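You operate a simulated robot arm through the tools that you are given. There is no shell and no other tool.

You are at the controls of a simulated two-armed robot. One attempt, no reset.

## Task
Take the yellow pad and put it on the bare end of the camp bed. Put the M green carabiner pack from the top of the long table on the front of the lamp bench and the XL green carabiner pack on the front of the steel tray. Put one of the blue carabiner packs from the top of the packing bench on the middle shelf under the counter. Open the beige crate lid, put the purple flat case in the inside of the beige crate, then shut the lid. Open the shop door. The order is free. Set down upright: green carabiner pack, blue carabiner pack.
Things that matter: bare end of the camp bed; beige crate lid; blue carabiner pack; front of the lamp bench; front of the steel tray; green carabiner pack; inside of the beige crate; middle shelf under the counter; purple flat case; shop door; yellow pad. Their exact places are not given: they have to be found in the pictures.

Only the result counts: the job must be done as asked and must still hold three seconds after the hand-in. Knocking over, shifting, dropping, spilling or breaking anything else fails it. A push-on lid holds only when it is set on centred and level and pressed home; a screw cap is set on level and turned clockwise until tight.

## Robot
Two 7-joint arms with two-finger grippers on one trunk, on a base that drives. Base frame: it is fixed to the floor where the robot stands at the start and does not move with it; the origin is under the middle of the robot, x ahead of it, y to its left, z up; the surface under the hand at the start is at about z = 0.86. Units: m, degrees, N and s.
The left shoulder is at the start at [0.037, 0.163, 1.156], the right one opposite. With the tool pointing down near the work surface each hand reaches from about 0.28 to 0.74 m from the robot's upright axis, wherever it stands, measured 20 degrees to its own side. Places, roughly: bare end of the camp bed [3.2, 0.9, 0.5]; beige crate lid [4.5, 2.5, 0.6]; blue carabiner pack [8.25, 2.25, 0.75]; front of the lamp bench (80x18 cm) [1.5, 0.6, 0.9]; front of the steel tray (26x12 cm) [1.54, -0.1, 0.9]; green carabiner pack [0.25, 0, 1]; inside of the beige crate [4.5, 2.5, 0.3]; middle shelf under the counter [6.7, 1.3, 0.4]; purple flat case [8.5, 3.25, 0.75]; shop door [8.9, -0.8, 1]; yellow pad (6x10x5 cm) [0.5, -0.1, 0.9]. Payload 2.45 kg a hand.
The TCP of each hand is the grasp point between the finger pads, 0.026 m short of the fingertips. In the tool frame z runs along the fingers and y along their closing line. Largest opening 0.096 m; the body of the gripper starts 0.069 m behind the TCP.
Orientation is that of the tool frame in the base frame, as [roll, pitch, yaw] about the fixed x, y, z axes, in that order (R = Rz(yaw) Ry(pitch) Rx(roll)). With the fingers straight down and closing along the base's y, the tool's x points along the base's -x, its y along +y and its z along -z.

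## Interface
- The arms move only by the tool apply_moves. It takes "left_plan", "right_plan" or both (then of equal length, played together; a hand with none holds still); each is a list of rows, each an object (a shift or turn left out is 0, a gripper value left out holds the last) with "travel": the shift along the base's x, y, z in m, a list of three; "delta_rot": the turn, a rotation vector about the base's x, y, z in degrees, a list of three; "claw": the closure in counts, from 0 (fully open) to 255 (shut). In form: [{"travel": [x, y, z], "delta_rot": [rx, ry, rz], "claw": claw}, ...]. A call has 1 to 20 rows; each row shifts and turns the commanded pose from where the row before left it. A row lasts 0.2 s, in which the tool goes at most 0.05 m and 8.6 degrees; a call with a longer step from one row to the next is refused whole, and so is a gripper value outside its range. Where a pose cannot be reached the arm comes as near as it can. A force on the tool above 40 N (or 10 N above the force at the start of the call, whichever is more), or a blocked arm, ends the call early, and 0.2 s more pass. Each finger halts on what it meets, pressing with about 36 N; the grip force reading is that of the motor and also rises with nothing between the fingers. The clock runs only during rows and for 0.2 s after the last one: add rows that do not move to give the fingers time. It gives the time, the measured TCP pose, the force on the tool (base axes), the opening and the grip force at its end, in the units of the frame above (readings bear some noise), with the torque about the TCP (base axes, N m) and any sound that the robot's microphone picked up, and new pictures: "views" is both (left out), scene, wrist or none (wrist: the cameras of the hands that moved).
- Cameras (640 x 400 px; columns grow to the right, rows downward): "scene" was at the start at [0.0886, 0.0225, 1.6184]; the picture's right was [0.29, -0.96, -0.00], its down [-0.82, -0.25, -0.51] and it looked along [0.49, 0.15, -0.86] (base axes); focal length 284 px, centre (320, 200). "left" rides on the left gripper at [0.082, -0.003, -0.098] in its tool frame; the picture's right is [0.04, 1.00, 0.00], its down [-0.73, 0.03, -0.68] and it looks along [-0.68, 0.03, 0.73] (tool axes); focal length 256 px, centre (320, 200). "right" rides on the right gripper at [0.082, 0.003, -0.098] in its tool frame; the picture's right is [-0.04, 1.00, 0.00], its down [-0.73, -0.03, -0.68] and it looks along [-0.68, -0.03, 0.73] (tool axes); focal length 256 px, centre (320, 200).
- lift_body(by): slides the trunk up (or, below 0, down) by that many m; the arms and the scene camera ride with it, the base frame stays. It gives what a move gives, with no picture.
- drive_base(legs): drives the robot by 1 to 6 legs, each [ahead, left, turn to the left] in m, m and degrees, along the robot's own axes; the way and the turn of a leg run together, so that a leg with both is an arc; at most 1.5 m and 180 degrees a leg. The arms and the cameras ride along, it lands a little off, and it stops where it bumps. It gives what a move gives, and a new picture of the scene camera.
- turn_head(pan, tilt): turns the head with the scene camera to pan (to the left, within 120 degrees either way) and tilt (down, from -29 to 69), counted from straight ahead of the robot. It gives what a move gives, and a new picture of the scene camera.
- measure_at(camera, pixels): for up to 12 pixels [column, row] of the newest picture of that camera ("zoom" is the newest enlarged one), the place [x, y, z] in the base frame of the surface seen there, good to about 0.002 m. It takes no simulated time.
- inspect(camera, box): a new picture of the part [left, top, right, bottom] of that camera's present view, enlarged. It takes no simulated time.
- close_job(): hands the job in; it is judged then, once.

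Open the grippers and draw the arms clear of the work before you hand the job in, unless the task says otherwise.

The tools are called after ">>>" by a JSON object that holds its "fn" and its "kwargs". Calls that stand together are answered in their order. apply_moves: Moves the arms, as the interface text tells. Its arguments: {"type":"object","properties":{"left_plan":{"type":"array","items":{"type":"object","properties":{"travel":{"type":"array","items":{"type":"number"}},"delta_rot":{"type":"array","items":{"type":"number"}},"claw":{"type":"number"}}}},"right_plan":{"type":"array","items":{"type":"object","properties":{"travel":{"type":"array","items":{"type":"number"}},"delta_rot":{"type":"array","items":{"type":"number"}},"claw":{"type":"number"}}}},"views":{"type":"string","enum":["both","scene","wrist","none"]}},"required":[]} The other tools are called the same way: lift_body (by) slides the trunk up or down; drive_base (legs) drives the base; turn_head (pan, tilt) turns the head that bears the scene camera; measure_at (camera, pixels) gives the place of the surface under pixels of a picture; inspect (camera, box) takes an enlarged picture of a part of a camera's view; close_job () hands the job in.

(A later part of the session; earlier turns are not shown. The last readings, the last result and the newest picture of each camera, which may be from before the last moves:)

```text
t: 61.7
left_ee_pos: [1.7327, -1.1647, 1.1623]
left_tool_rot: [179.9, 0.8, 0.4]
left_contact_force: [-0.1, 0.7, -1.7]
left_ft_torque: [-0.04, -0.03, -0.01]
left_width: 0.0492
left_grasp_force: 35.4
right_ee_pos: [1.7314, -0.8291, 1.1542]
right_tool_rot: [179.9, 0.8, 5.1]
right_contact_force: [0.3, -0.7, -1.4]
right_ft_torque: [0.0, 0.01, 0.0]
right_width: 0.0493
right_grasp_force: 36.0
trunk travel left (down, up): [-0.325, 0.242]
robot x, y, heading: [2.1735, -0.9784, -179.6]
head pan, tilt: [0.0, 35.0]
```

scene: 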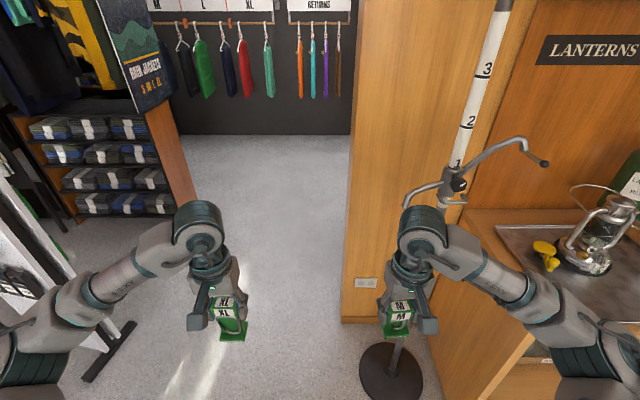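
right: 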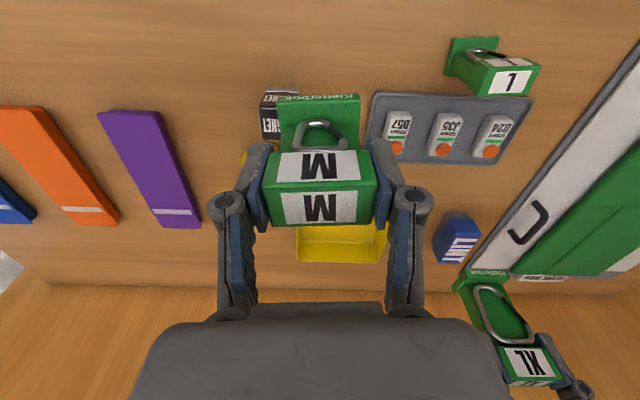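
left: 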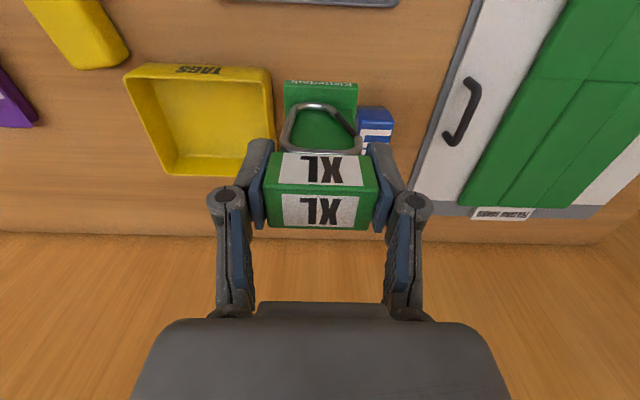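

Facing −x now at (2.17,−0.98). I measure the pole's hooks before strafing along the bench.

>>> {"fn": "measure_at", "kwargs": {"camera": "scene", "pixels": [[547, 162], [462, 184], [390, 372], [415, 380], [430, 190], [415, 365], [560, 255], [610, 275], [540, 255], [500, 240]]}}

>>> {"fn": "drive_base", "kwargs": {"legs": [[0, -1.1, 0]]}}

>>> {"fn": "turn_head", "kwargs": {"pan": 0, "tilt": 45}}

```text
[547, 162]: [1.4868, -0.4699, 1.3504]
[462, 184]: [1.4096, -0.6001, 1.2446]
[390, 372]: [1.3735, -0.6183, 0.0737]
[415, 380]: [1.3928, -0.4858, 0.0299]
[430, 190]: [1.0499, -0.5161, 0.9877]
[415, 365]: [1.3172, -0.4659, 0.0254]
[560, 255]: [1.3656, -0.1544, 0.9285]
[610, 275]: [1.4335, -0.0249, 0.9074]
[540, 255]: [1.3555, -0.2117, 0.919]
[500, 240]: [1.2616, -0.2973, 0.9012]
```

```text
t: 67.4
left_ee_pos: [1.7307, -0.0636, 1.1631]
left_tool_rot: [-179.7, 1.0, 0.8]
left_contact_force: [-0.3, 1.5, -0.9]
left_ft_torque: [0.02, -0.02, 0.0]
left_width: 0.0493
left_grasp_force: 35.8
right_ee_pos: [1.7259, 0.2727, 1.1567]
right_tool_rot: [-179.7, 1.0, 5.6]
right_contact_force: [0.2, -0.2, -0.2]
right_ft_torque: [0.0, 0.03, 0.0]
right_width: 0.0492
right_grasp_force: 36.1
trunk travel left (down, up): [-0.325, 0.242]
robot x, y, heading: [2.1645, 0.1301, -179.2]
head pan, tilt: [0.0, 35.0]
```

scene: 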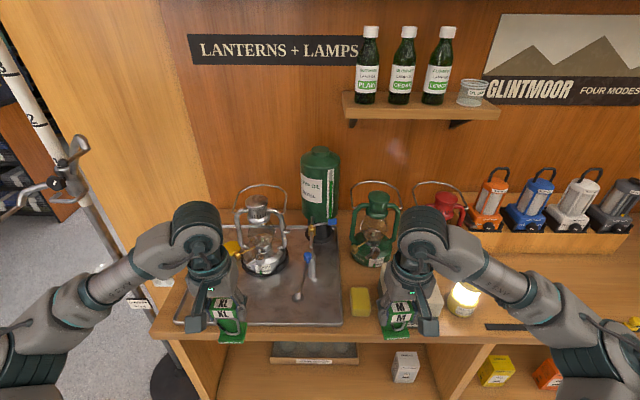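

```text
t: 68.1
left_ee_pos: [1.7332, -0.0575, 1.166]
left_tool_rot: [179.9, 1.1, 0.8]
left_contact_force: [-0.6, -0.2, -2.3]
left_ft_torque: [-0.02, -0.01, -0.02]
left_width: 0.0495
left_grasp_force: 35.4
right_ee_pos: [1.7301, 0.2795, 1.1569]
right_tool_rot: [-180.0, 1.2, 5.6]
right_contact_force: [0.7, -0.7, -1.9]
right_ft_torque: [0.01, 0.04, 0.03]
right_width: 0.0493
right_grasp_force: 36.3
trunk travel left (down, up): [-0.325, 0.242]
robot x, y, heading: [2.1644, 0.132, -179.1]
head pan, tilt: [0.0, 45.0]
```

scene: 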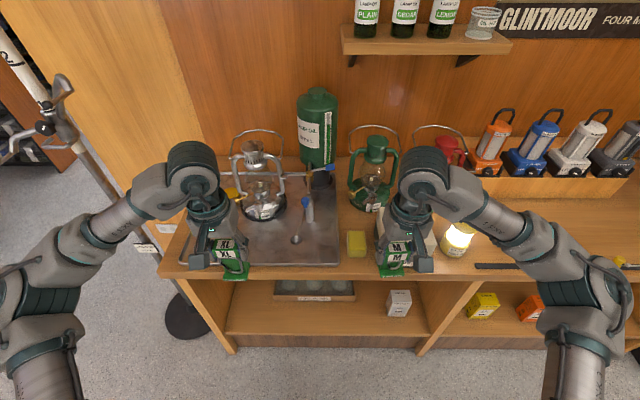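

I see the tray with lantern and a rod with blue knob at (305,220). I measure tray rim and object points and enlarge the view.

>>> {"fn": "inspect", "kwargs": {"camera": "scene", "box": [160, 120, 360, 290]}}

>>> {"fn": "inspect", "kwargs": {"camera": "scene", "box": [330, 120, 640, 310]}}

>>> {"fn": "measure_at", "kwargs": {"camera": "scene", "pixels": [[338, 262], [335, 240], [290, 262], [200, 260], [188, 255], [297, 240], [300, 230], [265, 215], [280, 240], [260, 250], [250, 215], [320, 260]]}}

>>> {"fn": "measure_at", "kwargs": {"camera": "scene", "pixels": [[347, 233], [366, 255], [435, 245], [443, 250], [470, 240], [475, 266], [520, 268], [500, 290], [450, 275], [350, 272], [460, 255], [490, 235]]}}

```text
2.35 times, centred on (260, 205) of scene
```

zoom: 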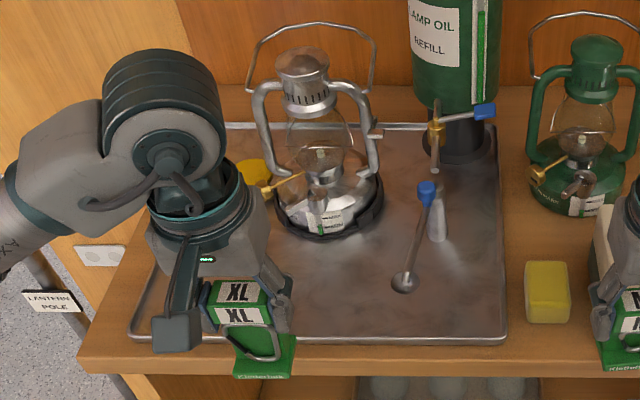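

```text
2.06 times, centred on (485, 215) of scene
```

zoom: 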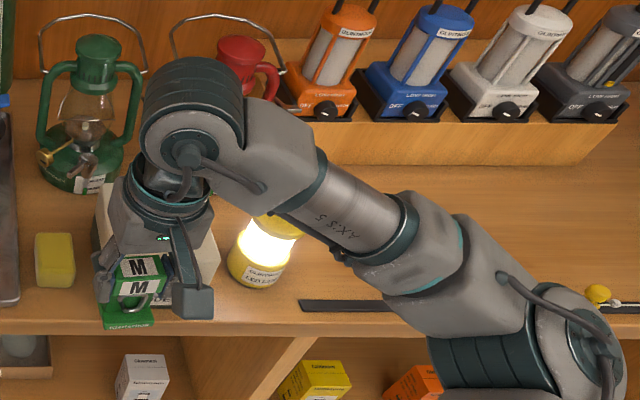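

```text
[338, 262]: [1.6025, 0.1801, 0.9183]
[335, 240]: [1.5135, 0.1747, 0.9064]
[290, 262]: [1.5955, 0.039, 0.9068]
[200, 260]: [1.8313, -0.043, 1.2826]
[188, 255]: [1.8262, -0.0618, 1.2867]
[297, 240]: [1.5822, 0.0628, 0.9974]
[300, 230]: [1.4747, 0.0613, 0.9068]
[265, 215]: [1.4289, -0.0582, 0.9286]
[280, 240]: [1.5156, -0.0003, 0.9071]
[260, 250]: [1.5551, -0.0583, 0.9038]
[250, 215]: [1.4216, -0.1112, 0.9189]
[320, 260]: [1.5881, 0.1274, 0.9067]
```

```text
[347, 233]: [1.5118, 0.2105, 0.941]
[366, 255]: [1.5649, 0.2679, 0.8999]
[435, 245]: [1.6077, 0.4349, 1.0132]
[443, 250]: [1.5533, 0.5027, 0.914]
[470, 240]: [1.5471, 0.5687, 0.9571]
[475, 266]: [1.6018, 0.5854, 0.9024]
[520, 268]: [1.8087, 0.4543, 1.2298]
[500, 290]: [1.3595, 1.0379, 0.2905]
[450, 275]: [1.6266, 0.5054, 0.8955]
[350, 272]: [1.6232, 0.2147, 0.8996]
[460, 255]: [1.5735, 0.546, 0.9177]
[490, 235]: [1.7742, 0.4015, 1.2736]
```

Tray floor is z≈0.907, free near (1.545,−0.11). For M I need a free spot on the bench front; I look at the present wrist views (tiny no-move call).

>>> {"fn": "apply_moves", "kwargs": {"left_plan": [{}], "right_plan": [{}], "views": "wrist"}}

>>> {"fn": "turn_head", "kwargs": {"pan": -35, "tilt": 40}}

```text
t: 68.5
left_ee_pos: [1.7316, -0.0603, 1.1655]
left_tool_rot: [-179.8, 1.1, 0.7]
left_contact_force: [0.7, 0.2, -2.2]
left_ft_torque: [-0.02, 0.01, -0.01]
left_width: 0.0494
left_grasp_force: 35.8
right_ee_pos: [1.7293, 0.2758, 1.1575]
right_tool_rot: [-179.8, 1.3, 5.7]
right_contact_force: [-0.2, 0.6, -1.8]
right_ft_torque: [-0.01, -0.02, 0.02]
right_width: 0.0494
right_grasp_force: 35.3
trunk travel left (down, up): [-0.325, 0.242]
robot x, y, heading: [2.161, 0.1294, -179.3]
head pan, tilt: [0.0, 45.0]
```

right: 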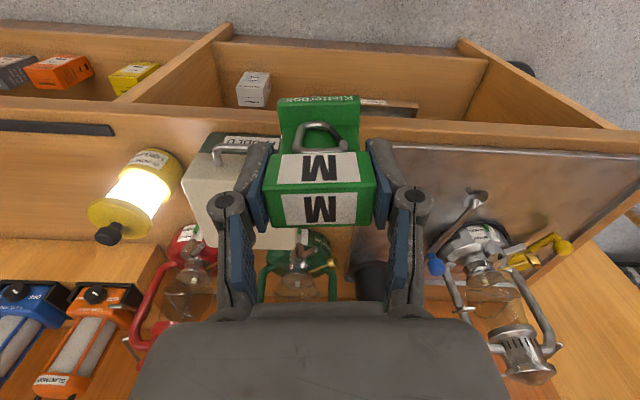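
left: 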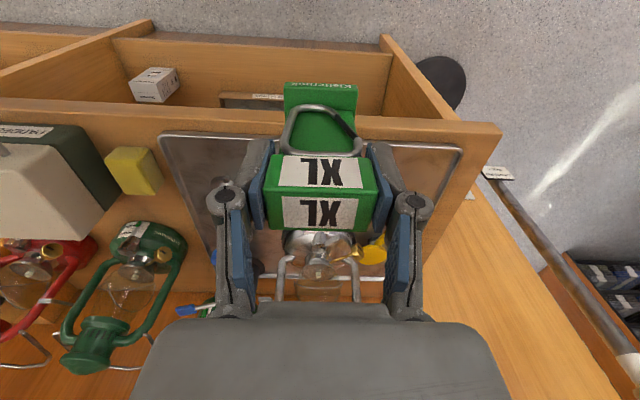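

```text
t: 69.5
left_ee_pos: [1.7334, -0.0576, 1.1663]
left_tool_rot: [-179.9, 1.2, 0.6]
left_contact_force: [-0.3, -0.5, -2.1]
left_ft_torque: [0.02, -0.02, 0.01]
left_width: 0.0497
left_grasp_force: 36.1
right_ee_pos: [1.73, 0.2778, 1.1577]
right_tool_rot: [-179.9, 1.3, 5.5]
right_contact_force: [0.8, 0.1, -1.9]
right_ft_torque: [-0.03, -0.02, -0.01]
right_width: 0.0492
right_grasp_force: 35.9
trunk travel left (down, up): [-0.325, 0.242]
robot x, y, heading: [2.1646, 0.1283, -179.1]
head pan, tilt: [-35.0, 40.0]
```

scene: 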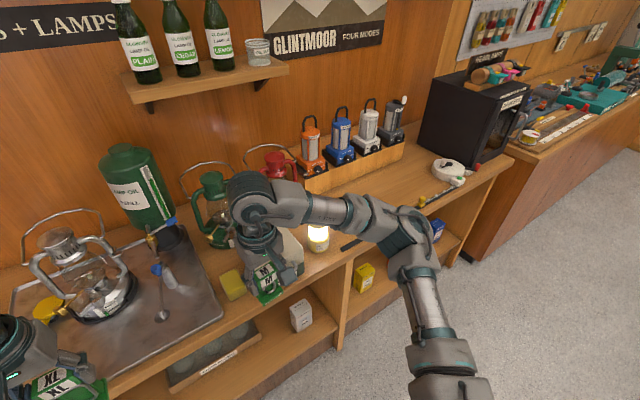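

XL's spot at (1.545,−0.11) is clear of lantern and lever. I move the left hand over it, correcting the 1.2° pitch, and stay above for now.

>>> {"fn": "apply_moves", "kwargs": {"left_plan": [{"travel": [-0.046, -0.013, 0], "delta_rot": [0, -1.2, 0]}, {"travel": [-0.046, -0.013, 0]}, {"travel": [-0.046, -0.013, 0]}, {"travel": [-0.046, -0.013, 0]}, {"travel": [0, 0, -0.04]}, {"travel": [0, 0, -0.04]}, {}], "views": "wrist"}}

>>> {"fn": "turn_head", "kwargs": {"pan": 15, "tilt": 50}}

```text
t: 71.1
left_ee_pos: [1.5486, -0.1142, 1.0865]
left_tool_rot: [-180.0, -0.1, 0.7]
left_contact_force: [0.5, -0.7, -0.8]
left_ft_torque: [0.01, 0.02, 0.02]
left_width: 0.0493
left_grasp_force: 35.8
right_ee_pos: [1.7295, 0.2768, 1.1573]
right_tool_rot: [-179.9, 1.2, 5.6]
right_contact_force: [0.2, -0.2, -1.4]
right_ft_torque: [0.02, -0.02, -0.02]
right_width: 0.0494
right_grasp_force: 36.1
trunk travel left (down, up): [-0.325, 0.242]
robot x, y, heading: [2.1635, 0.127, -179.1]
head pan, tilt: [-35.0, 40.0]
```

left: 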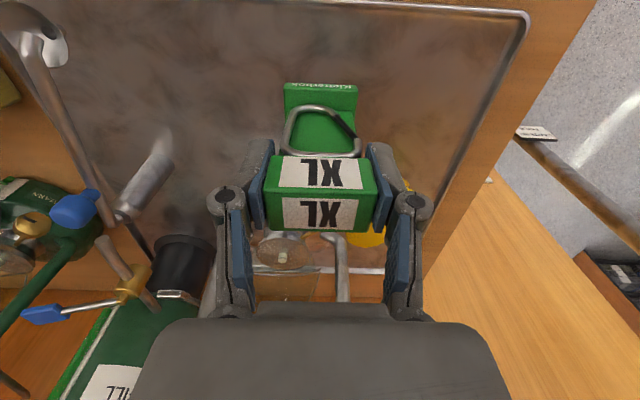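

```text
t: 72.3
left_ee_pos: [1.5459, -0.1124, 1.0876]
left_tool_rot: [-180.0, -0.1, 0.7]
left_contact_force: [0.6, -0.3, -0.9]
left_ft_torque: [-0.01, -0.02, 0.01]
left_width: 0.0491
left_grasp_force: 35.9
right_ee_pos: [1.7296, 0.2783, 1.1557]
right_tool_rot: [-180.0, 1.1, 5.7]
right_contact_force: [0.5, 0.3, -1.9]
right_ft_torque: [0.0, 0.01, -0.03]
right_width: 0.0493
right_grasp_force: 36.1
trunk travel left (down, up): [-0.325, 0.242]
robot x, y, heading: [2.1629, 0.1314, -179.2]
head pan, tilt: [15.0, 50.0]
```

scene: 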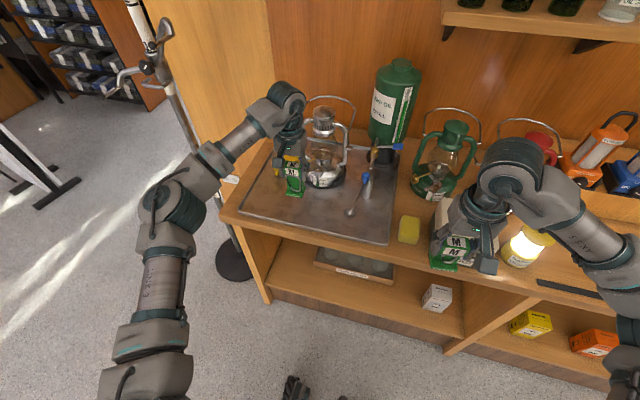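

The left hand is now above the tray near the lantern. I zoom in to verify clearance before lowering.

>>> {"fn": "inspect", "kwargs": {"camera": "scene", "box": [220, 70, 420, 250]}}

>>> {"fn": "measure_at", "kwargs": {"camera": "scene", "pixels": [[243, 212], [387, 242], [260, 170], [292, 192], [320, 183], [325, 115], [305, 210], [350, 212], [320, 160], [312, 185], [300, 130], [347, 160]]}}

>>> {"fn": "measure_at", "kwargs": {"camera": "left", "pixels": [[400, 50], [320, 50], [230, 80], [285, 245], [380, 240], [400, 120], [240, 130], [525, 20], [440, 200], [250, 240], [340, 250], [345, 280]]}}

```text
2.22 times, centred on (320, 160) of scene
```

zoom: 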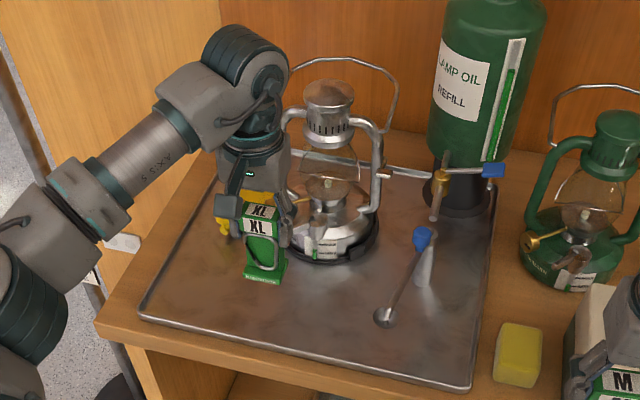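

```text
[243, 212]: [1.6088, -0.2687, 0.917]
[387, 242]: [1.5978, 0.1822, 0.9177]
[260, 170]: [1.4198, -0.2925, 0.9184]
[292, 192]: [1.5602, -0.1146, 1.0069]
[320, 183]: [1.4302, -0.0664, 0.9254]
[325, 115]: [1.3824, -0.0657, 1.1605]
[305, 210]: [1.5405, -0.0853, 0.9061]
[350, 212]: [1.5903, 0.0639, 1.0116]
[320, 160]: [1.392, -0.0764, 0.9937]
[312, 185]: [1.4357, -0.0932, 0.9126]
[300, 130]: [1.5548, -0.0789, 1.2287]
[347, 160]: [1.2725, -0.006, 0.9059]
```

```text
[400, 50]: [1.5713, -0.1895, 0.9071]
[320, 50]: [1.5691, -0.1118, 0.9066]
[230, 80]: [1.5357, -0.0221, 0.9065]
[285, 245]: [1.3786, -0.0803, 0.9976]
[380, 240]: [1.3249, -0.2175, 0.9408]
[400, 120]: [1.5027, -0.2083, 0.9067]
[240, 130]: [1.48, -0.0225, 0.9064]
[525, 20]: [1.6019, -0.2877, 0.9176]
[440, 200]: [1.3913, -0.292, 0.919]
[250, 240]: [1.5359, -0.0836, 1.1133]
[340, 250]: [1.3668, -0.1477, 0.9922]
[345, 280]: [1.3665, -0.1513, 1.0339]
```

Tray floor 0.9066; lantern base ends at x≈1.436, so the spot is clear. I lower XL to just above the tray floor.

>>> {"fn": "apply_moves", "kwargs": {"left_plan": [{"travel": [0, 0, -0.04]}, {"travel": [0, 0, -0.035]}, {}, {"travel": [0, 0, -0.005]}, {"travel": [0, 0, -0.004]}, {}], "views": "wrist"}}

```text
t: 73.7
left_ee_pos: [1.5498, -0.1113, 1.0028]
left_tool_rot: [180.0, 0.1, 0.8]
left_contact_force: [0.8, 0.2, -1.4]
left_ft_torque: [0.0, -0.01, 0.0]
left_width: 0.0495
left_grasp_force: 36.5
right_ee_pos: [1.7298, 0.2778, 1.1567]
right_tool_rot: [179.9, 1.3, 5.7]
right_contact_force: [0.5, 0.5, -1.3]
right_ft_torque: [0.02, 0.0, -0.02]
right_width: 0.0492
right_grasp_force: 36.1
trunk travel left (down, up): [-0.325, 0.242]
robot x, y, heading: [2.162, 0.1311, -179.2]
head pan, tilt: [15.0, 50.0]
```

left: 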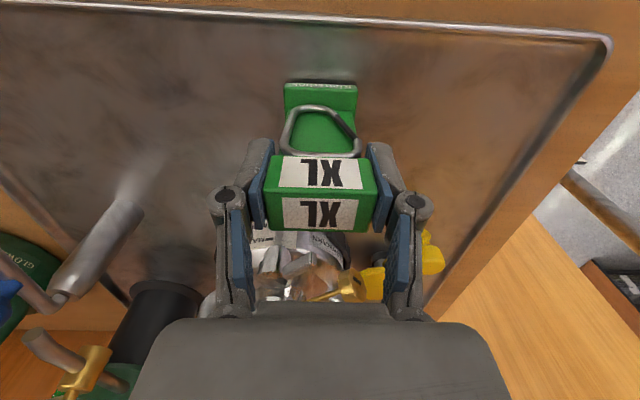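

No contact yet at z=1.003. I step down a couple of millimetres at a time.

>>> {"fn": "apply_moves", "kwargs": {"left_plan": [{"travel": [0, 0, -0.003]}, {}, {"travel": [0, 0, -0.002]}, {}, {"travel": [0, 0, -0.002]}, {}], "views": "none"}}

```text
t: 75.1
left_ee_pos: [1.5487, -0.1104, 0.9966]
left_tool_rot: [180.0, 0.3, 0.8]
left_contact_force: [-3.1, -4.2, 20.4]
left_ft_torque: [-0.38, 0.62, 0.04]
left_width: 0.0494
left_grasp_force: 36.1
right_ee_pos: [1.7308, 0.2775, 1.1568]
right_tool_rot: [179.9, 1.3, 5.6]
right_contact_force: [0.5, 0.1, -2.3]
right_ft_torque: [0.03, 0.01, 0.02]
right_width: 0.0494
right_grasp_force: 36.1
trunk travel left (down, up): [-0.325, 0.242]
robot x, y, heading: [2.1608, 0.1291, -179.3]
head pan, tilt: [15.0, 50.0]
```

Contact reached (20 N). I ease up 1.5 mm, open the fingers partly then fully, and rise.

>>> {"fn": "apply_moves", "kwargs": {"left_plan": [{"travel": [0, 0, 0.0015]}, {"claw": 180}, {"claw": 120}, {"claw": 60}, {"claw": 30}, {}, {"travel": [0, 0, 0.03]}, {"travel": [0, 0, 0.04]}, {"travel": [0, 0, 0.05]}, {"travel": [0.02, 0, 0.04]}, {"travel": [0.04, 0, 0]}, {"travel": [0.05, 0, 0]}, {"travel": [0.05, 0, 0]}], "views": "both"}}

```text
t: 77.9
left_ee_pos: [1.7114, -0.1102, 1.1574]
left_tool_rot: [-179.8, 0.1, 0.8]
left_contact_force: [0.8, 0.4, 0.6]
left_ft_torque: [0.07, 0.0, -0.01]
left_width: 0.0848
left_grasp_force: 0.0
right_ee_pos: [1.7317, 0.2773, 1.1575]
right_tool_rot: [-179.9, 1.2, 5.6]
right_contact_force: [0.2, -1.1, -1.8]
right_ft_torque: [0.0, -0.01, 0.04]
right_width: 0.0493
right_grasp_force: 36.1
trunk travel left (down, up): [-0.325, 0.242]
robot x, y, heading: [2.1628, 0.1272, -179.5]
head pan, tilt: [15.0, 50.0]
```

scene: 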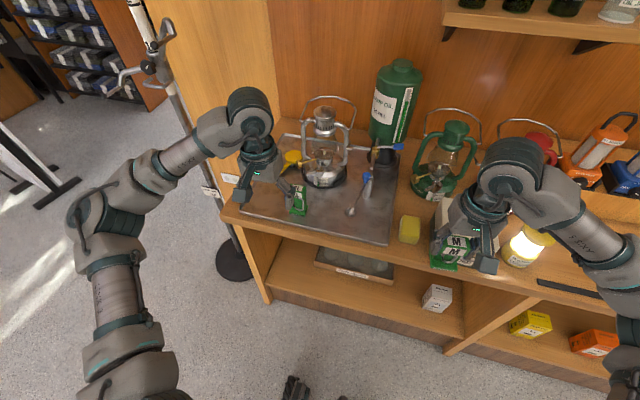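
left: 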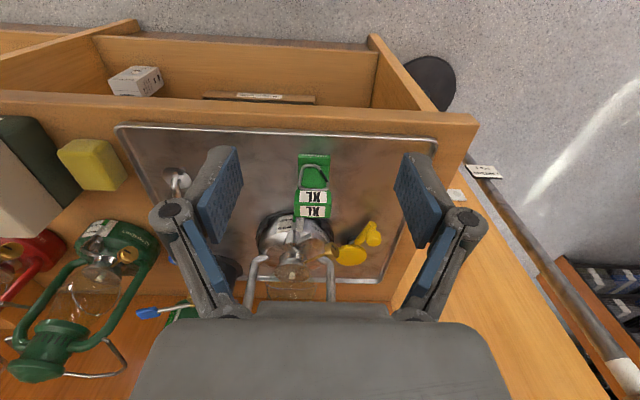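

XL stands upright on the tray at (314,190) in the left view. Next I strafe along the bench (+y) by 0.5 m to find a free spot for M.

>>> {"fn": "drive_base", "kwargs": {"legs": [[0, -0.5, 0]]}}

>>> {"fn": "turn_head", "kwargs": {"pan": -10, "tilt": 50}}

>>> {"fn": "apply_moves", "kwargs": {"right_plan": [{}], "views": "wrist"}}

```text
t: 80.8
left_ee_pos: [1.7022, 0.3779, 1.1544]
left_tool_rot: [-179.4, -0.1, 0.8]
left_contact_force: [0.5, -0.5, -0.2]
left_ft_torque: [0.05, -0.02, -0.01]
left_width: 0.0847
left_grasp_force: 0.1
right_ee_pos: [1.725, 0.7632, 1.1591]
right_tool_rot: [-179.4, 1.3, 5.6]
right_contact_force: [0.6, -0.4, -2.1]
right_ft_torque: [0.03, 0.03, -0.02]
right_width: 0.0494
right_grasp_force: 36.6
trunk travel left (down, up): [-0.325, 0.242]
robot x, y, heading: [2.162, 0.6247, -179.4]
head pan, tilt: [15.0, 50.0]
```

scene: 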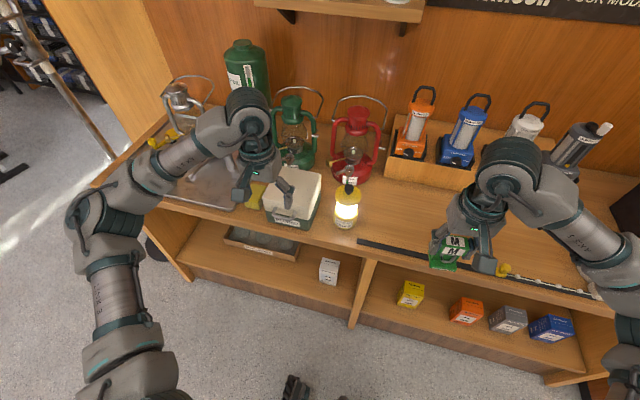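

```text
t: 81.7
left_ee_pos: [1.7071, 0.3761, 1.1577]
left_tool_rot: [-179.5, 0.1, 0.9]
left_contact_force: [-0.1, 0.3, -0.1]
left_ft_torque: [-0.02, 0.02, 0.01]
left_width: 0.0848
left_grasp_force: 0.0
right_ee_pos: [1.7283, 0.7644, 1.1594]
right_tool_rot: [-179.4, 1.3, 5.7]
right_contact_force: [-0.1, -1.2, -0.3]
right_ft_torque: [0.02, 0.01, 0.01]
right_width: 0.0491
right_grasp_force: 35.7
trunk travel left (down, up): [-0.325, 0.242]
robot x, y, heading: [2.1533, 0.6243, -179.2]
head pan, tilt: [-10.0, 50.0]
```

scene: 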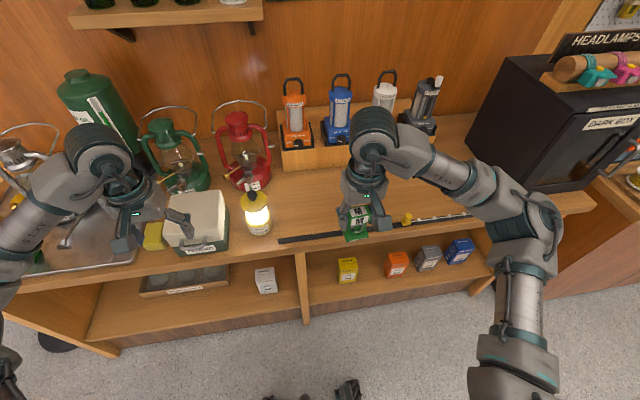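

```text
t: 82.1
left_ee_pos: [1.7074, 0.3934, 1.1589]
left_tool_rot: [179.9, 0.0, 0.7]
left_contact_force: [0.0, 1.6, 0.0]
left_ft_torque: [-0.05, 0.02, 0.04]
left_width: 0.0848
left_grasp_force: 0.1
right_ee_pos: [1.7278, 0.7808, 1.1586]
right_tool_rot: [179.9, 1.5, 5.5]
right_contact_force: [-0.2, -0.1, -1.2]
right_ft_torque: [-0.01, -0.04, 0.0]
right_width: 0.0495
right_grasp_force: 35.9
trunk travel left (down, up): [-0.325, 0.242]
robot x, y, heading: [2.1554, 0.6278, -179.6]
head pan, tilt: [-10.0, 50.0]
```

right: 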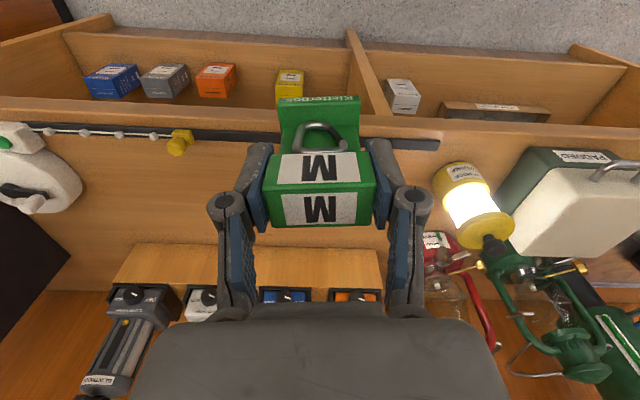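

A long black strip with a yellow knob lies near the bench's front edge. I measure the strip, the holder and the lit lamp to choose M's place behind the strip.

>>> {"fn": "inspect", "kwargs": {"camera": "scene", "box": [220, 130, 500, 280]}}

>>> {"fn": "measure_at", "kwargs": {"camera": "scene", "pixels": [[282, 237], [282, 243], [320, 233], [320, 240], [310, 255], [405, 217], [410, 222], [260, 232], [270, 215], [400, 225], [300, 170], [290, 200]]}}

>>> {"fn": "measure_at", "kwargs": {"camera": "right", "pixels": [[180, 145], [230, 135], [230, 125], [400, 150], [400, 138], [435, 150], [200, 200], [300, 262], [400, 180], [440, 180], [185, 265], [60, 200]]}}

```text
2.29 times, centred on (360, 205) of scene
```

zoom: 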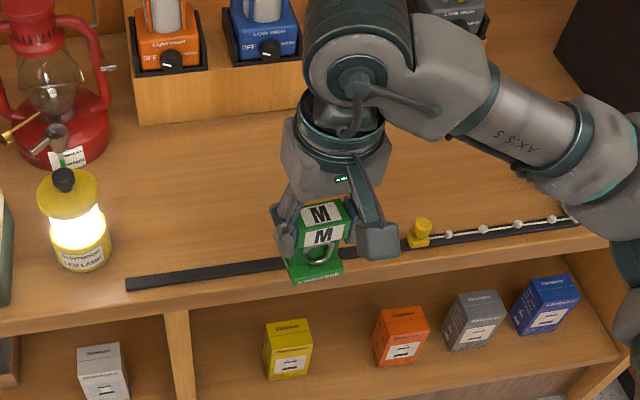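

```text
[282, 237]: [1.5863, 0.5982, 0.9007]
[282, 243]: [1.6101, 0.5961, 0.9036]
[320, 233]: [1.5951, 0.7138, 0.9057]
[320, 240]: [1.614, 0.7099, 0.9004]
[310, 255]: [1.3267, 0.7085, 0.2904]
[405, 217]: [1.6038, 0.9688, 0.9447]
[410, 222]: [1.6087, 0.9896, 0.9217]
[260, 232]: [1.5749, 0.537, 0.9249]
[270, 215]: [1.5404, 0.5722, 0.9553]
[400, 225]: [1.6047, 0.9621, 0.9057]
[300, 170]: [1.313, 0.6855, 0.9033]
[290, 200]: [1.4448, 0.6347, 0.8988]
```

```text
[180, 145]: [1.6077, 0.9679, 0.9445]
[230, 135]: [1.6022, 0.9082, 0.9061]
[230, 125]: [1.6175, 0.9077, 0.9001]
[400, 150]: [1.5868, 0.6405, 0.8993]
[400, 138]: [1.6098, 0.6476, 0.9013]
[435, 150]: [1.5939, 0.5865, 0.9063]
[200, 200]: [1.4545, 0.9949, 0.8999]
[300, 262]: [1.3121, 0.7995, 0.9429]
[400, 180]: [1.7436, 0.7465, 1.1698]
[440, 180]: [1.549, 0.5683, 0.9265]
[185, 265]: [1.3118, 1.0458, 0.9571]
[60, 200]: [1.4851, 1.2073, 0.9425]
```

The free area is x 1.33–1.58, y 0.62–0.98 on the bench (z 0.90). I bring M over (1.49,0.78), levelling the hand, and lower to just above.

>>> {"fn": "apply_moves", "kwargs": {"right_plan": [{"travel": [-0.046, 0, 0], "delta_rot": [0, -1.3, -5.6]}, {"travel": [-0.048, 0, 0]}, {"travel": [-0.048, 0, 0]}, {"travel": [-0.048, 0, 0]}, {"travel": [-0.048, 0, 0]}, {"travel": [0, 0, -0.045]}, {"travel": [0, 0, -0.045]}, {"travel": [0, 0, -0.045]}, {}], "views": "both"}}

```text
t: 84.1
left_ee_pos: [1.7066, 0.3889, 1.1581]
left_tool_rot: [180.0, 0.2, 0.7]
left_contact_force: [0.1, -0.2, 0.6]
left_ft_torque: [0.0, 0.01, -0.02]
left_width: 0.0848
left_grasp_force: 0.0
right_ee_pos: [1.4979, 0.7752, 1.0203]
right_tool_rot: [-179.9, 0.2, 0.0]
right_contact_force: [0.1, 0.0, -0.6]
right_ft_torque: [-0.03, -0.04, -0.02]
right_width: 0.0494
right_grasp_force: 36.3
right hand out of reach, approached as far as the arm can: row 5
trunk travel left (down, up): [-0.325, 0.242]
robot x, y, heading: [2.1627, 0.6232, -179.3]
head pan, tilt: [-10.0, 50.0]
```

scene: 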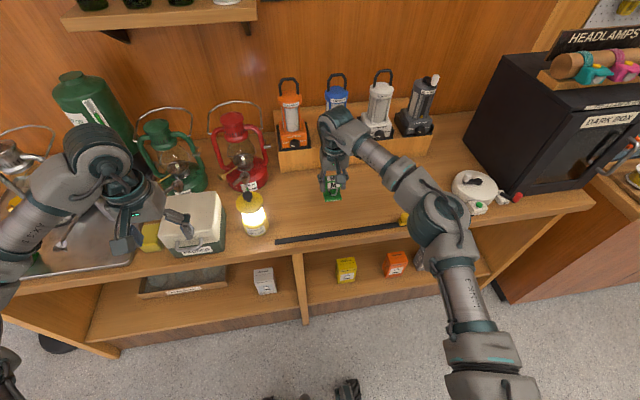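
right: 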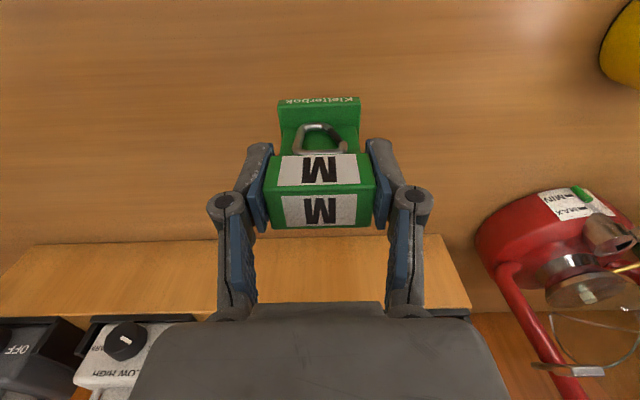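

M is at (1.498,0.775), near the arm's reach limit, so I shift 2 cm toward me and lower to just above contact (expected TCP z≈0.964).

>>> {"fn": "apply_moves", "kwargs": {"right_plan": [{"travel": [0.02, 0, -0.025]}, {"travel": [0, 0, -0.02]}, {}, {"travel": [0, 0, -0.004]}, {}, {"travel": [0, 0, -0.003]}, {}], "views": "none"}}

```text
t: 85.7
left_ee_pos: [1.706, 0.3901, 1.1591]
left_tool_rot: [-180.0, 0.1, 0.6]
left_contact_force: [0.4, 0.5, -0.8]
left_ft_torque: [-0.01, 0.04, -0.02]
left_width: 0.0848
left_grasp_force: 0.1
right_ee_pos: [1.5161, 0.7775, 0.9683]
right_tool_rot: [179.9, 0.1, 0.0]
right_contact_force: [-0.3, 0.7, -1.5]
right_ft_torque: [0.01, 0.02, 0.01]
right_width: 0.0496
right_grasp_force: 36.4
trunk travel left (down, up): [-0.325, 0.242]
robot x, y, heading: [2.1551, 0.6265, -179.4]
head pan, tilt: [-10.0, 50.0]
```

No contact yet at 0.968. I step down in small increments.

>>> {"fn": "apply_moves", "kwargs": {"right_plan": [{"travel": [0, 0, -0.002]}, {}, {"travel": [0, 0, -0.002]}, {}, {"travel": [0, 0, -0.001]}, {}], "views": "none"}}

```text
t: 87.1
left_ee_pos: [1.7069, 0.3858, 1.158]
left_tool_rot: [-179.9, 0.3, 0.7]
left_contact_force: [0.2, 0.5, -0.1]
left_ft_torque: [-0.03, 0.0, 0.0]
left_width: 0.0845
left_grasp_force: 0.1
right_ee_pos: [1.5166, 0.7748, 0.9656]
right_tool_rot: [-179.9, 0.3, -0.1]
right_contact_force: [-1.3, 4.2, 9.7]
right_ft_torque: [-0.05, 0.25, -0.07]
right_width: 0.0495
right_grasp_force: 35.8
trunk travel left (down, up): [-0.325, 0.242]
robot x, y, heading: [2.1598, 0.6269, -179.6]
head pan, tilt: [-10.0, 50.0]
```

Light contact (≈10 N) is made. I open the right fingers gradually, rise, and withdraw.

>>> {"fn": "apply_moves", "kwargs": {"right_plan": [{"travel": [0, 0, -0.0005]}, {"claw": 180}, {"claw": 120}, {"claw": 60}, {"claw": 30}, {}, {"travel": [0, 0, 0.03]}, {"travel": [0, 0, 0.04]}, {"travel": [0, 0, 0.05]}, {"travel": [0.02, 0, 0.04]}, {"travel": [0.04, 0, 0.03]}, {"travel": [0.05, 0, 0]}, {"travel": [0.05, 0, 0]}, {"travel": [0.05, 0, 0]}], "views": "both"}}

```text
t: 90.1
left_ee_pos: [1.7081, 0.3863, 1.1583]
left_tool_rot: [-179.9, 0.2, 0.8]
left_contact_force: [0.1, -0.8, -0.1]
left_ft_torque: [0.0, 0.02, 0.01]
left_width: 0.0845
left_grasp_force: 0.0
right_ee_pos: [1.7282, 0.7753, 1.1553]
right_tool_rot: [-179.9, 0.1, -0.1]
right_contact_force: [0.9, -0.4, 1.3]
right_ft_torque: [-0.01, 0.01, 0.01]
right_width: 0.0848
right_grasp_force: 0.0
trunk travel left (down, up): [-0.325, 0.242]
robot x, y, heading: [2.1543, 0.6283, -179.6]
head pan, tilt: [-10.0, 50.0]
```

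scene: 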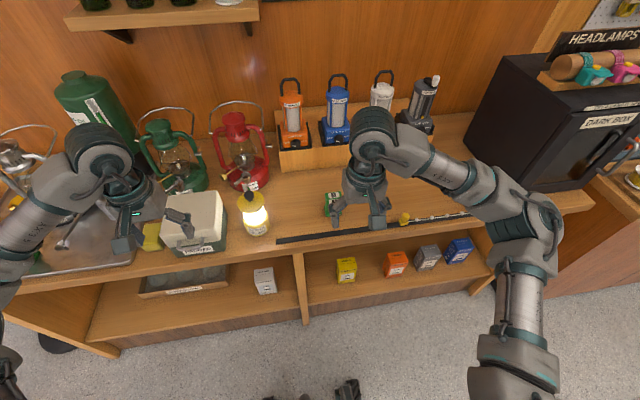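
right: 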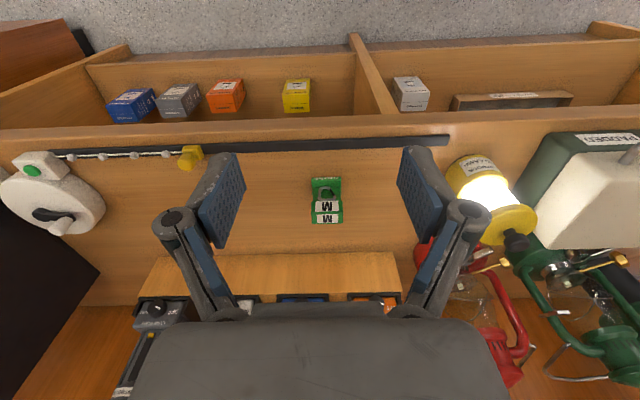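

M stands upright at (327,198) in the right view. Now I return for the yellow pad: strafe back to y≈−1.4, drive past the partition end, turn, and approach the long table.

>>> {"fn": "turn_head", "kwargs": {"pan": 0, "tilt": 35}}

>>> {"fn": "drive_base", "kwargs": {"legs": [[0, 1.0, 0], [0, 1.03, 0]]}}

```text
t: 90.9
left_ee_pos: [1.7073, 0.3856, 1.1576]
left_tool_rot: [-179.9, 0.1, 0.7]
left_contact_force: [0.2, -0.3, 0.1]
left_ft_torque: [-0.02, 0.01, 0.02]
left_width: 0.0848
left_grasp_force: 0.1
right_ee_pos: [1.7251, 0.7746, 1.1545]
right_tool_rot: [-179.9, 0.0, 0.0]
right_contact_force: [-0.2, 1.0, 0.5]
right_ft_torque: [-0.02, 0.04, -0.01]
right_width: 0.0847
right_grasp_force: 0.1
trunk travel left (down, up): [-0.325, 0.242]
robot x, y, heading: [2.1581, 0.6267, -179.7]
head pan, tilt: [0.0, 35.0]
```

scene: 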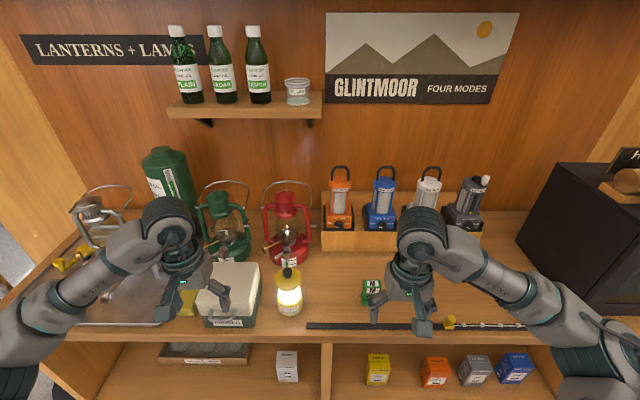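

```text
t: 101.2
left_ee_pos: [1.7411, -1.6774, 1.1588]
left_tool_rot: [-180.0, 0.1, 1.7]
left_contact_force: [-0.6, 0.2, 0.8]
left_ft_torque: [0.0, 0.03, 0.03]
left_width: 0.0847
left_grasp_force: 0.1
right_ee_pos: [1.7543, -1.2882, 1.1548]
right_tool_rot: [-180.0, 0.1, 0.9]
right_contact_force: [-0.3, 0.7, -0.2]
right_ft_torque: [0.01, 0.03, 0.01]
right_width: 0.0847
right_grasp_force: 0.2
trunk travel left (down, up): [-0.325, 0.242]
robot x, y, heading: [2.1906, -1.4288, -178.5]
head pan, tilt: [0.0, 35.0]
```

scene: 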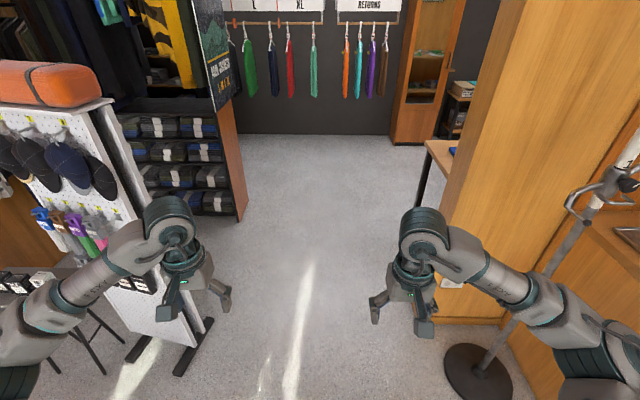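

I'm at (2.19,−1.43) facing −x; the corridor lies straight ahead. I measure the stand feet and partition edge for clearance.

>>> {"fn": "measure_at", "kwargs": {"camera": "scene", "pixels": [[207, 322], [180, 375], [130, 130], [100, 95], [200, 325], [235, 215], [447, 300], [475, 385], [440, 170], [575, 190]]}}

```text
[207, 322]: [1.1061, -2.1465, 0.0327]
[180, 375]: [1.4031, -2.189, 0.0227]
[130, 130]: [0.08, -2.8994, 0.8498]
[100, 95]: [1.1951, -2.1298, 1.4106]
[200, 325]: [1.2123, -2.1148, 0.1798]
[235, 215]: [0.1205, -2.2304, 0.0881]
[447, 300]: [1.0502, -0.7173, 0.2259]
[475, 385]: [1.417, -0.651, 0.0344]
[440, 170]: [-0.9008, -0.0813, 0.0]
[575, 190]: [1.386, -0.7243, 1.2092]
```

Corridor spans y≈−2.11 to −0.72, so y=−1.42 is centred. I drive ahead 2.75 m and turn right to face the table side.

>>> {"fn": "drive_base", "kwargs": {"legs": [[1.5, -0.03, 0], [1.25, -0.04, 0], [0, 0, -90], [0, 0, -90]]}}

```text
refused: leg 1 is longer than a leg can be; nothing moved
```

The first leg exceeded 1.5 m in length; I shorten it slightly and resend.

>>> {"fn": "drive_base", "kwargs": {"legs": [[1.45, -0.03, 0], [1.3, -0.04, 0], [0, 0, -90], [0, 0, -90]]}}

```text
t: 122.2
left_ee_pos: [-0.1021, -1.1888, 1.1606]
left_tool_rot: [-180.0, 0.3, 179.0]
left_contact_force: [0.3, 0.9, -0.3]
left_ft_torque: [0.07, -0.01, 0.04]
left_width: 0.0845
left_grasp_force: 0.0
right_ee_pos: [-0.1316, -1.5771, 1.1565]
right_tool_rot: [180.0, 0.3, 178.3]
right_contact_force: [-0.9, 0.7, 0.6]
right_ft_torque: [0.01, -0.04, 0.0]
right_width: 0.0846
right_grasp_force: 0.0
trunk travel left (down, up): [-0.325, 0.242]
robot x, y, heading: [-0.5545, -1.4154, -1.5]
head pan, tilt: [0.0, 35.0]
```

scene: 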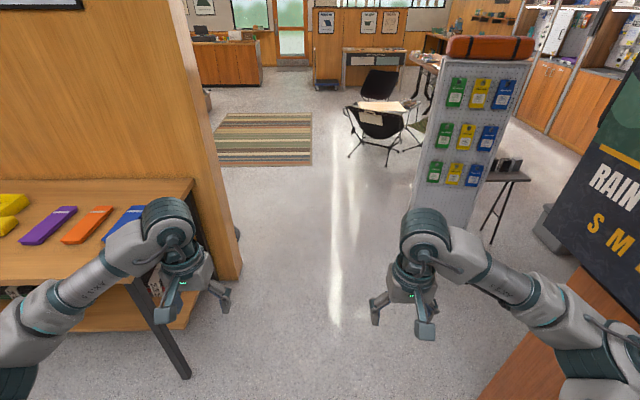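

I strafe left 1.45 m back in front of the long table and approach it.

>>> {"fn": "drive_base", "kwargs": {"legs": [[0, 0, 1.5], [0, 1.45, 0], [0.38, 0, 0]]}}

>>> {"fn": "turn_head", "kwargs": {"pan": 0, "tilt": 58}}

```text
t: 131.8
left_ee_pos: [0.2558, 0.2894, 1.1609]
left_tool_rot: [-179.9, 0.4, -178.8]
left_contact_force: [-0.4, 0.1, 0.6]
left_ft_torque: [0.03, 0.01, -0.01]
left_width: 0.0848
left_grasp_force: 0.0
right_ee_pos: [0.2398, -0.0993, 1.1581]
right_tool_rot: [-180.0, 0.5, -179.5]
right_contact_force: [0.3, -0.2, -0.4]
right_ft_torque: [0.01, -0.01, 0.0]
right_width: 0.0846
right_grasp_force: 0.1
trunk travel left (down, up): [-0.325, 0.242]
robot x, y, heading: [-0.1874, 0.0464, 1.0]
head pan, tilt: [0.0, 35.0]
```

scene: 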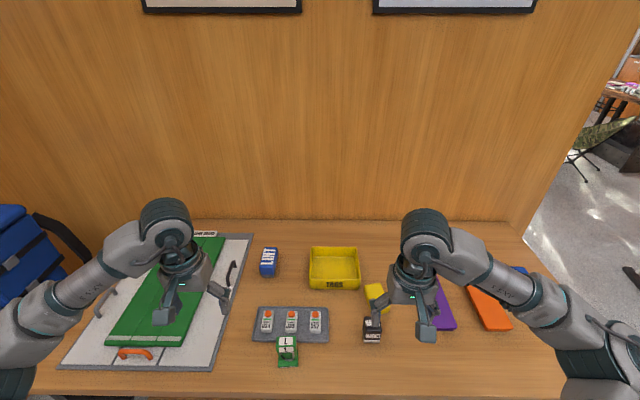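

```text
t: 132.7
left_ee_pos: [0.2528, 0.2904, 1.164]
left_tool_rot: [179.9, 0.7, -178.9]
left_contact_force: [-0.6, 1.0, 0.3]
left_ft_torque: [0.03, -0.04, 0.0]
left_width: 0.0845
left_grasp_force: 0.0
right_ee_pos: [0.2367, -0.1005, 1.1596]
right_tool_rot: [-179.9, 0.7, -179.6]
right_contact_force: [-0.3, -0.5, -0.7]
right_ft_torque: [-0.03, -0.01, -0.03]
right_width: 0.0845
right_grasp_force: 0.0
trunk travel left (down, up): [-0.325, 0.242]
robot x, y, heading: [-0.1875, 0.051, 0.9]
head pan, tilt: [0.0, 58.0]
```

scene: 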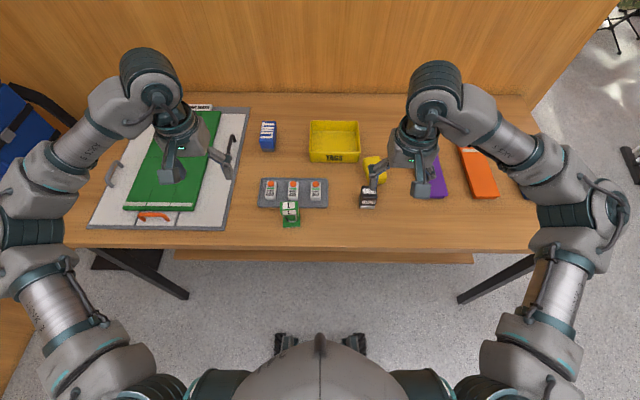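

The pad is at (375,170), partly under the right hand. I move 0.1 m closer and shift the right hand aside for a clear view.

>>> {"fn": "drive_base", "kwargs": {"legs": [[0.1, 0, -0.9]]}}

>>> {"fn": "apply_moves", "kwargs": {"right_plan": [{"travel": [0.045, 0, 0], "claw": 0}, {"travel": [0.045, -0.01, 0]}, {}], "views": "both"}}

```text
t: 133.8
left_ee_pos: [0.3581, 0.2828, 1.1636]
left_tool_rot: [-180.0, 0.7, -179.8]
left_contact_force: [0.6, -0.1, 0.2]
left_ft_torque: [-0.03, 0.02, -0.01]
left_width: 0.0846
left_grasp_force: 0.0
right_ee_pos: [0.335, -0.1063, 1.1591]
right_tool_rot: [180.0, 0.6, 179.4]
right_contact_force: [0.1, 0.5, 0.3]
right_ft_torque: [-0.01, 0.02, -0.01]
right_width: 0.0847
right_grasp_force: 0.2
trunk travel left (down, up): [-0.325, 0.242]
robot x, y, heading: [-0.0836, 0.0496, 0.1]
head pan, tilt: [0.0, 58.0]
```

scene: 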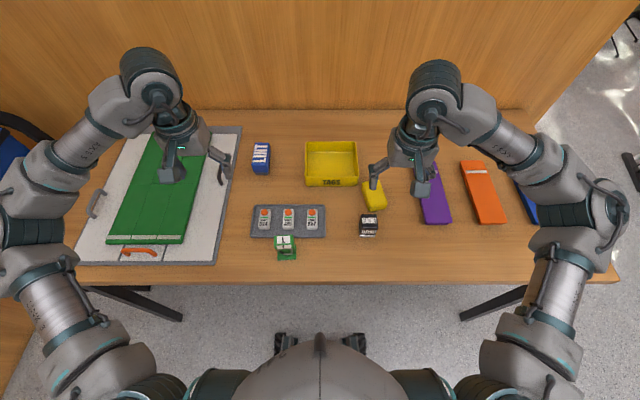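

```text
t: 134.6
left_ee_pos: [0.3542, 0.2837, 1.1644]
left_tool_rot: [-179.9, 0.9, -179.8]
left_contact_force: [0.1, 0.4, -0.4]
left_ft_torque: [0.02, -0.02, 0.0]
left_width: 0.0849
left_grasp_force: 0.1
right_ee_pos: [0.4224, -0.1164, 1.1625]
right_tool_rot: [-179.9, 0.9, 179.6]
right_contact_force: [-0.5, 0.3, -1.1]
right_ft_torque: [0.02, -0.02, 0.0]
right_width: 0.0963
right_grasp_force: 0.0
trunk travel left (down, up): [-0.325, 0.242]
robot x, y, heading: [-0.0824, 0.0472, -0.1]
head pan, tilt: [0.0, 58.0]
```

scene: 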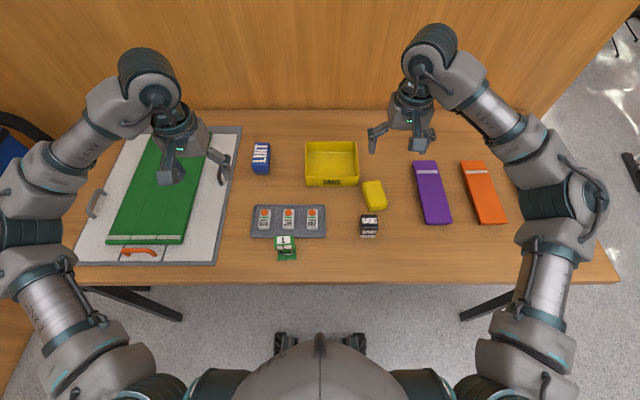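
right: 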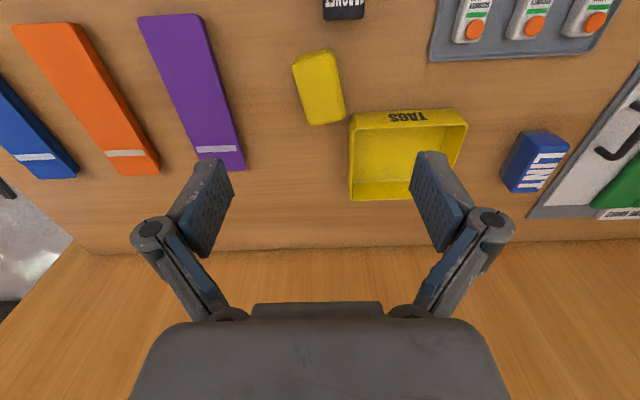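

The right wrist view shows the pad at (319,87). I measure its corners and its neighbours.

>>> {"fn": "measure_at", "kwargs": {"camera": "right", "pixels": [[296, 65], [330, 55], [310, 120], [342, 113], [319, 87], [300, 95], [338, 85], [352, 120], [360, 195], [345, 15], [240, 165], [170, 18]]}}

>>> {"fn": "inspect", "kwargs": {"camera": "right", "box": [240, 0, 400, 150]}}

```text
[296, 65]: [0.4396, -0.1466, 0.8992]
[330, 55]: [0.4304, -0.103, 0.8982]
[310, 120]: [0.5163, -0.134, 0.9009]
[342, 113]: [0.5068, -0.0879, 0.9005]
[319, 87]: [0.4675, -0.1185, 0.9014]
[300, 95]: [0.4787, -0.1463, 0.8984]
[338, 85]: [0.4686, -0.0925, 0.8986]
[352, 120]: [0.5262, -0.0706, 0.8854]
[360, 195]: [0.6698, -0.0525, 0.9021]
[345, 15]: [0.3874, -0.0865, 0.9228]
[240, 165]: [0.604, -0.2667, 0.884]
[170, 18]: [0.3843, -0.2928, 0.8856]
```

```text
2.67 times, centred on (320, 75) of right
```

zoom: 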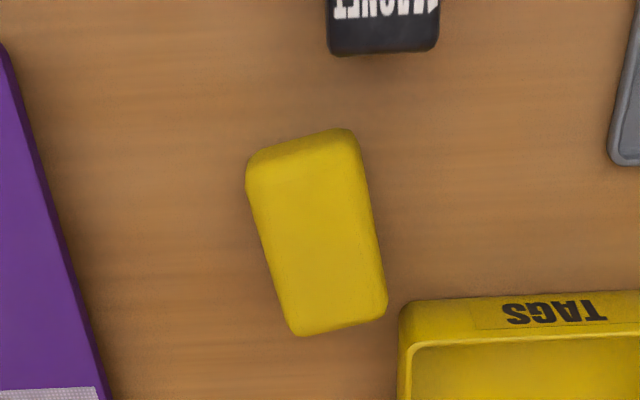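

Pad centre is (0.473,−0.118), yaw ≈10°, top 0.90. I align the right hand over it and descend most of the way.

>>> {"fn": "apply_moves", "kwargs": {"right_plan": [{"travel": [0.0255, -0.001, -0.03], "delta_rot": [0, -0.5, 5.1]}, {"travel": [0.0255, -0.001, -0.03], "delta_rot": [0, -0.4, 5.1]}, {"travel": [0, 0, -0.045]}, {"travel": [0, 0, -0.045]}, {"travel": [0, 0, -0.045]}, {"travel": [0, 0, -0.025]}, {}], "views": "wrist"}}

```text
t: 136.2
left_ee_pos: [0.3545, 0.2845, 1.1657]
left_tool_rot: [-179.9, 0.8, -179.9]
left_contact_force: [-1.0, -0.5, -0.4]
left_ft_torque: [0.01, -0.02, -0.02]
left_width: 0.0848
left_grasp_force: 0.0
right_ee_pos: [0.4733, -0.1169, 0.9397]
right_tool_rot: [179.9, 1.7, -170.4]
right_contact_force: [0.6, -0.1, 0.3]
right_ft_torque: [0.0, 0.0, 0.0]
right_width: 0.0959
right_grasp_force: 0.0
trunk travel left (down, up): [-0.325, 0.242]
robot x, y, heading: [-0.0876, 0.0446, -0.1]
head pan, tilt: [0.0, 58.0]
```

right: 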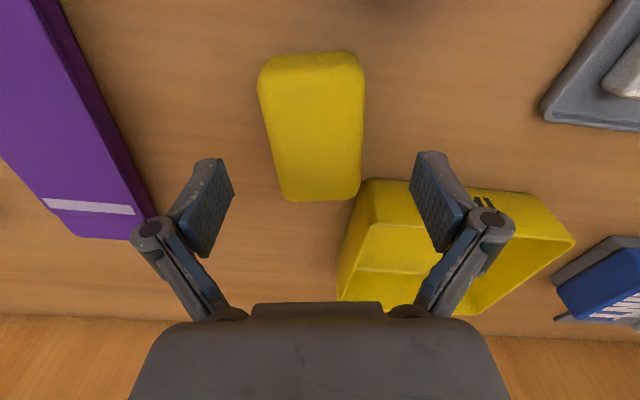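

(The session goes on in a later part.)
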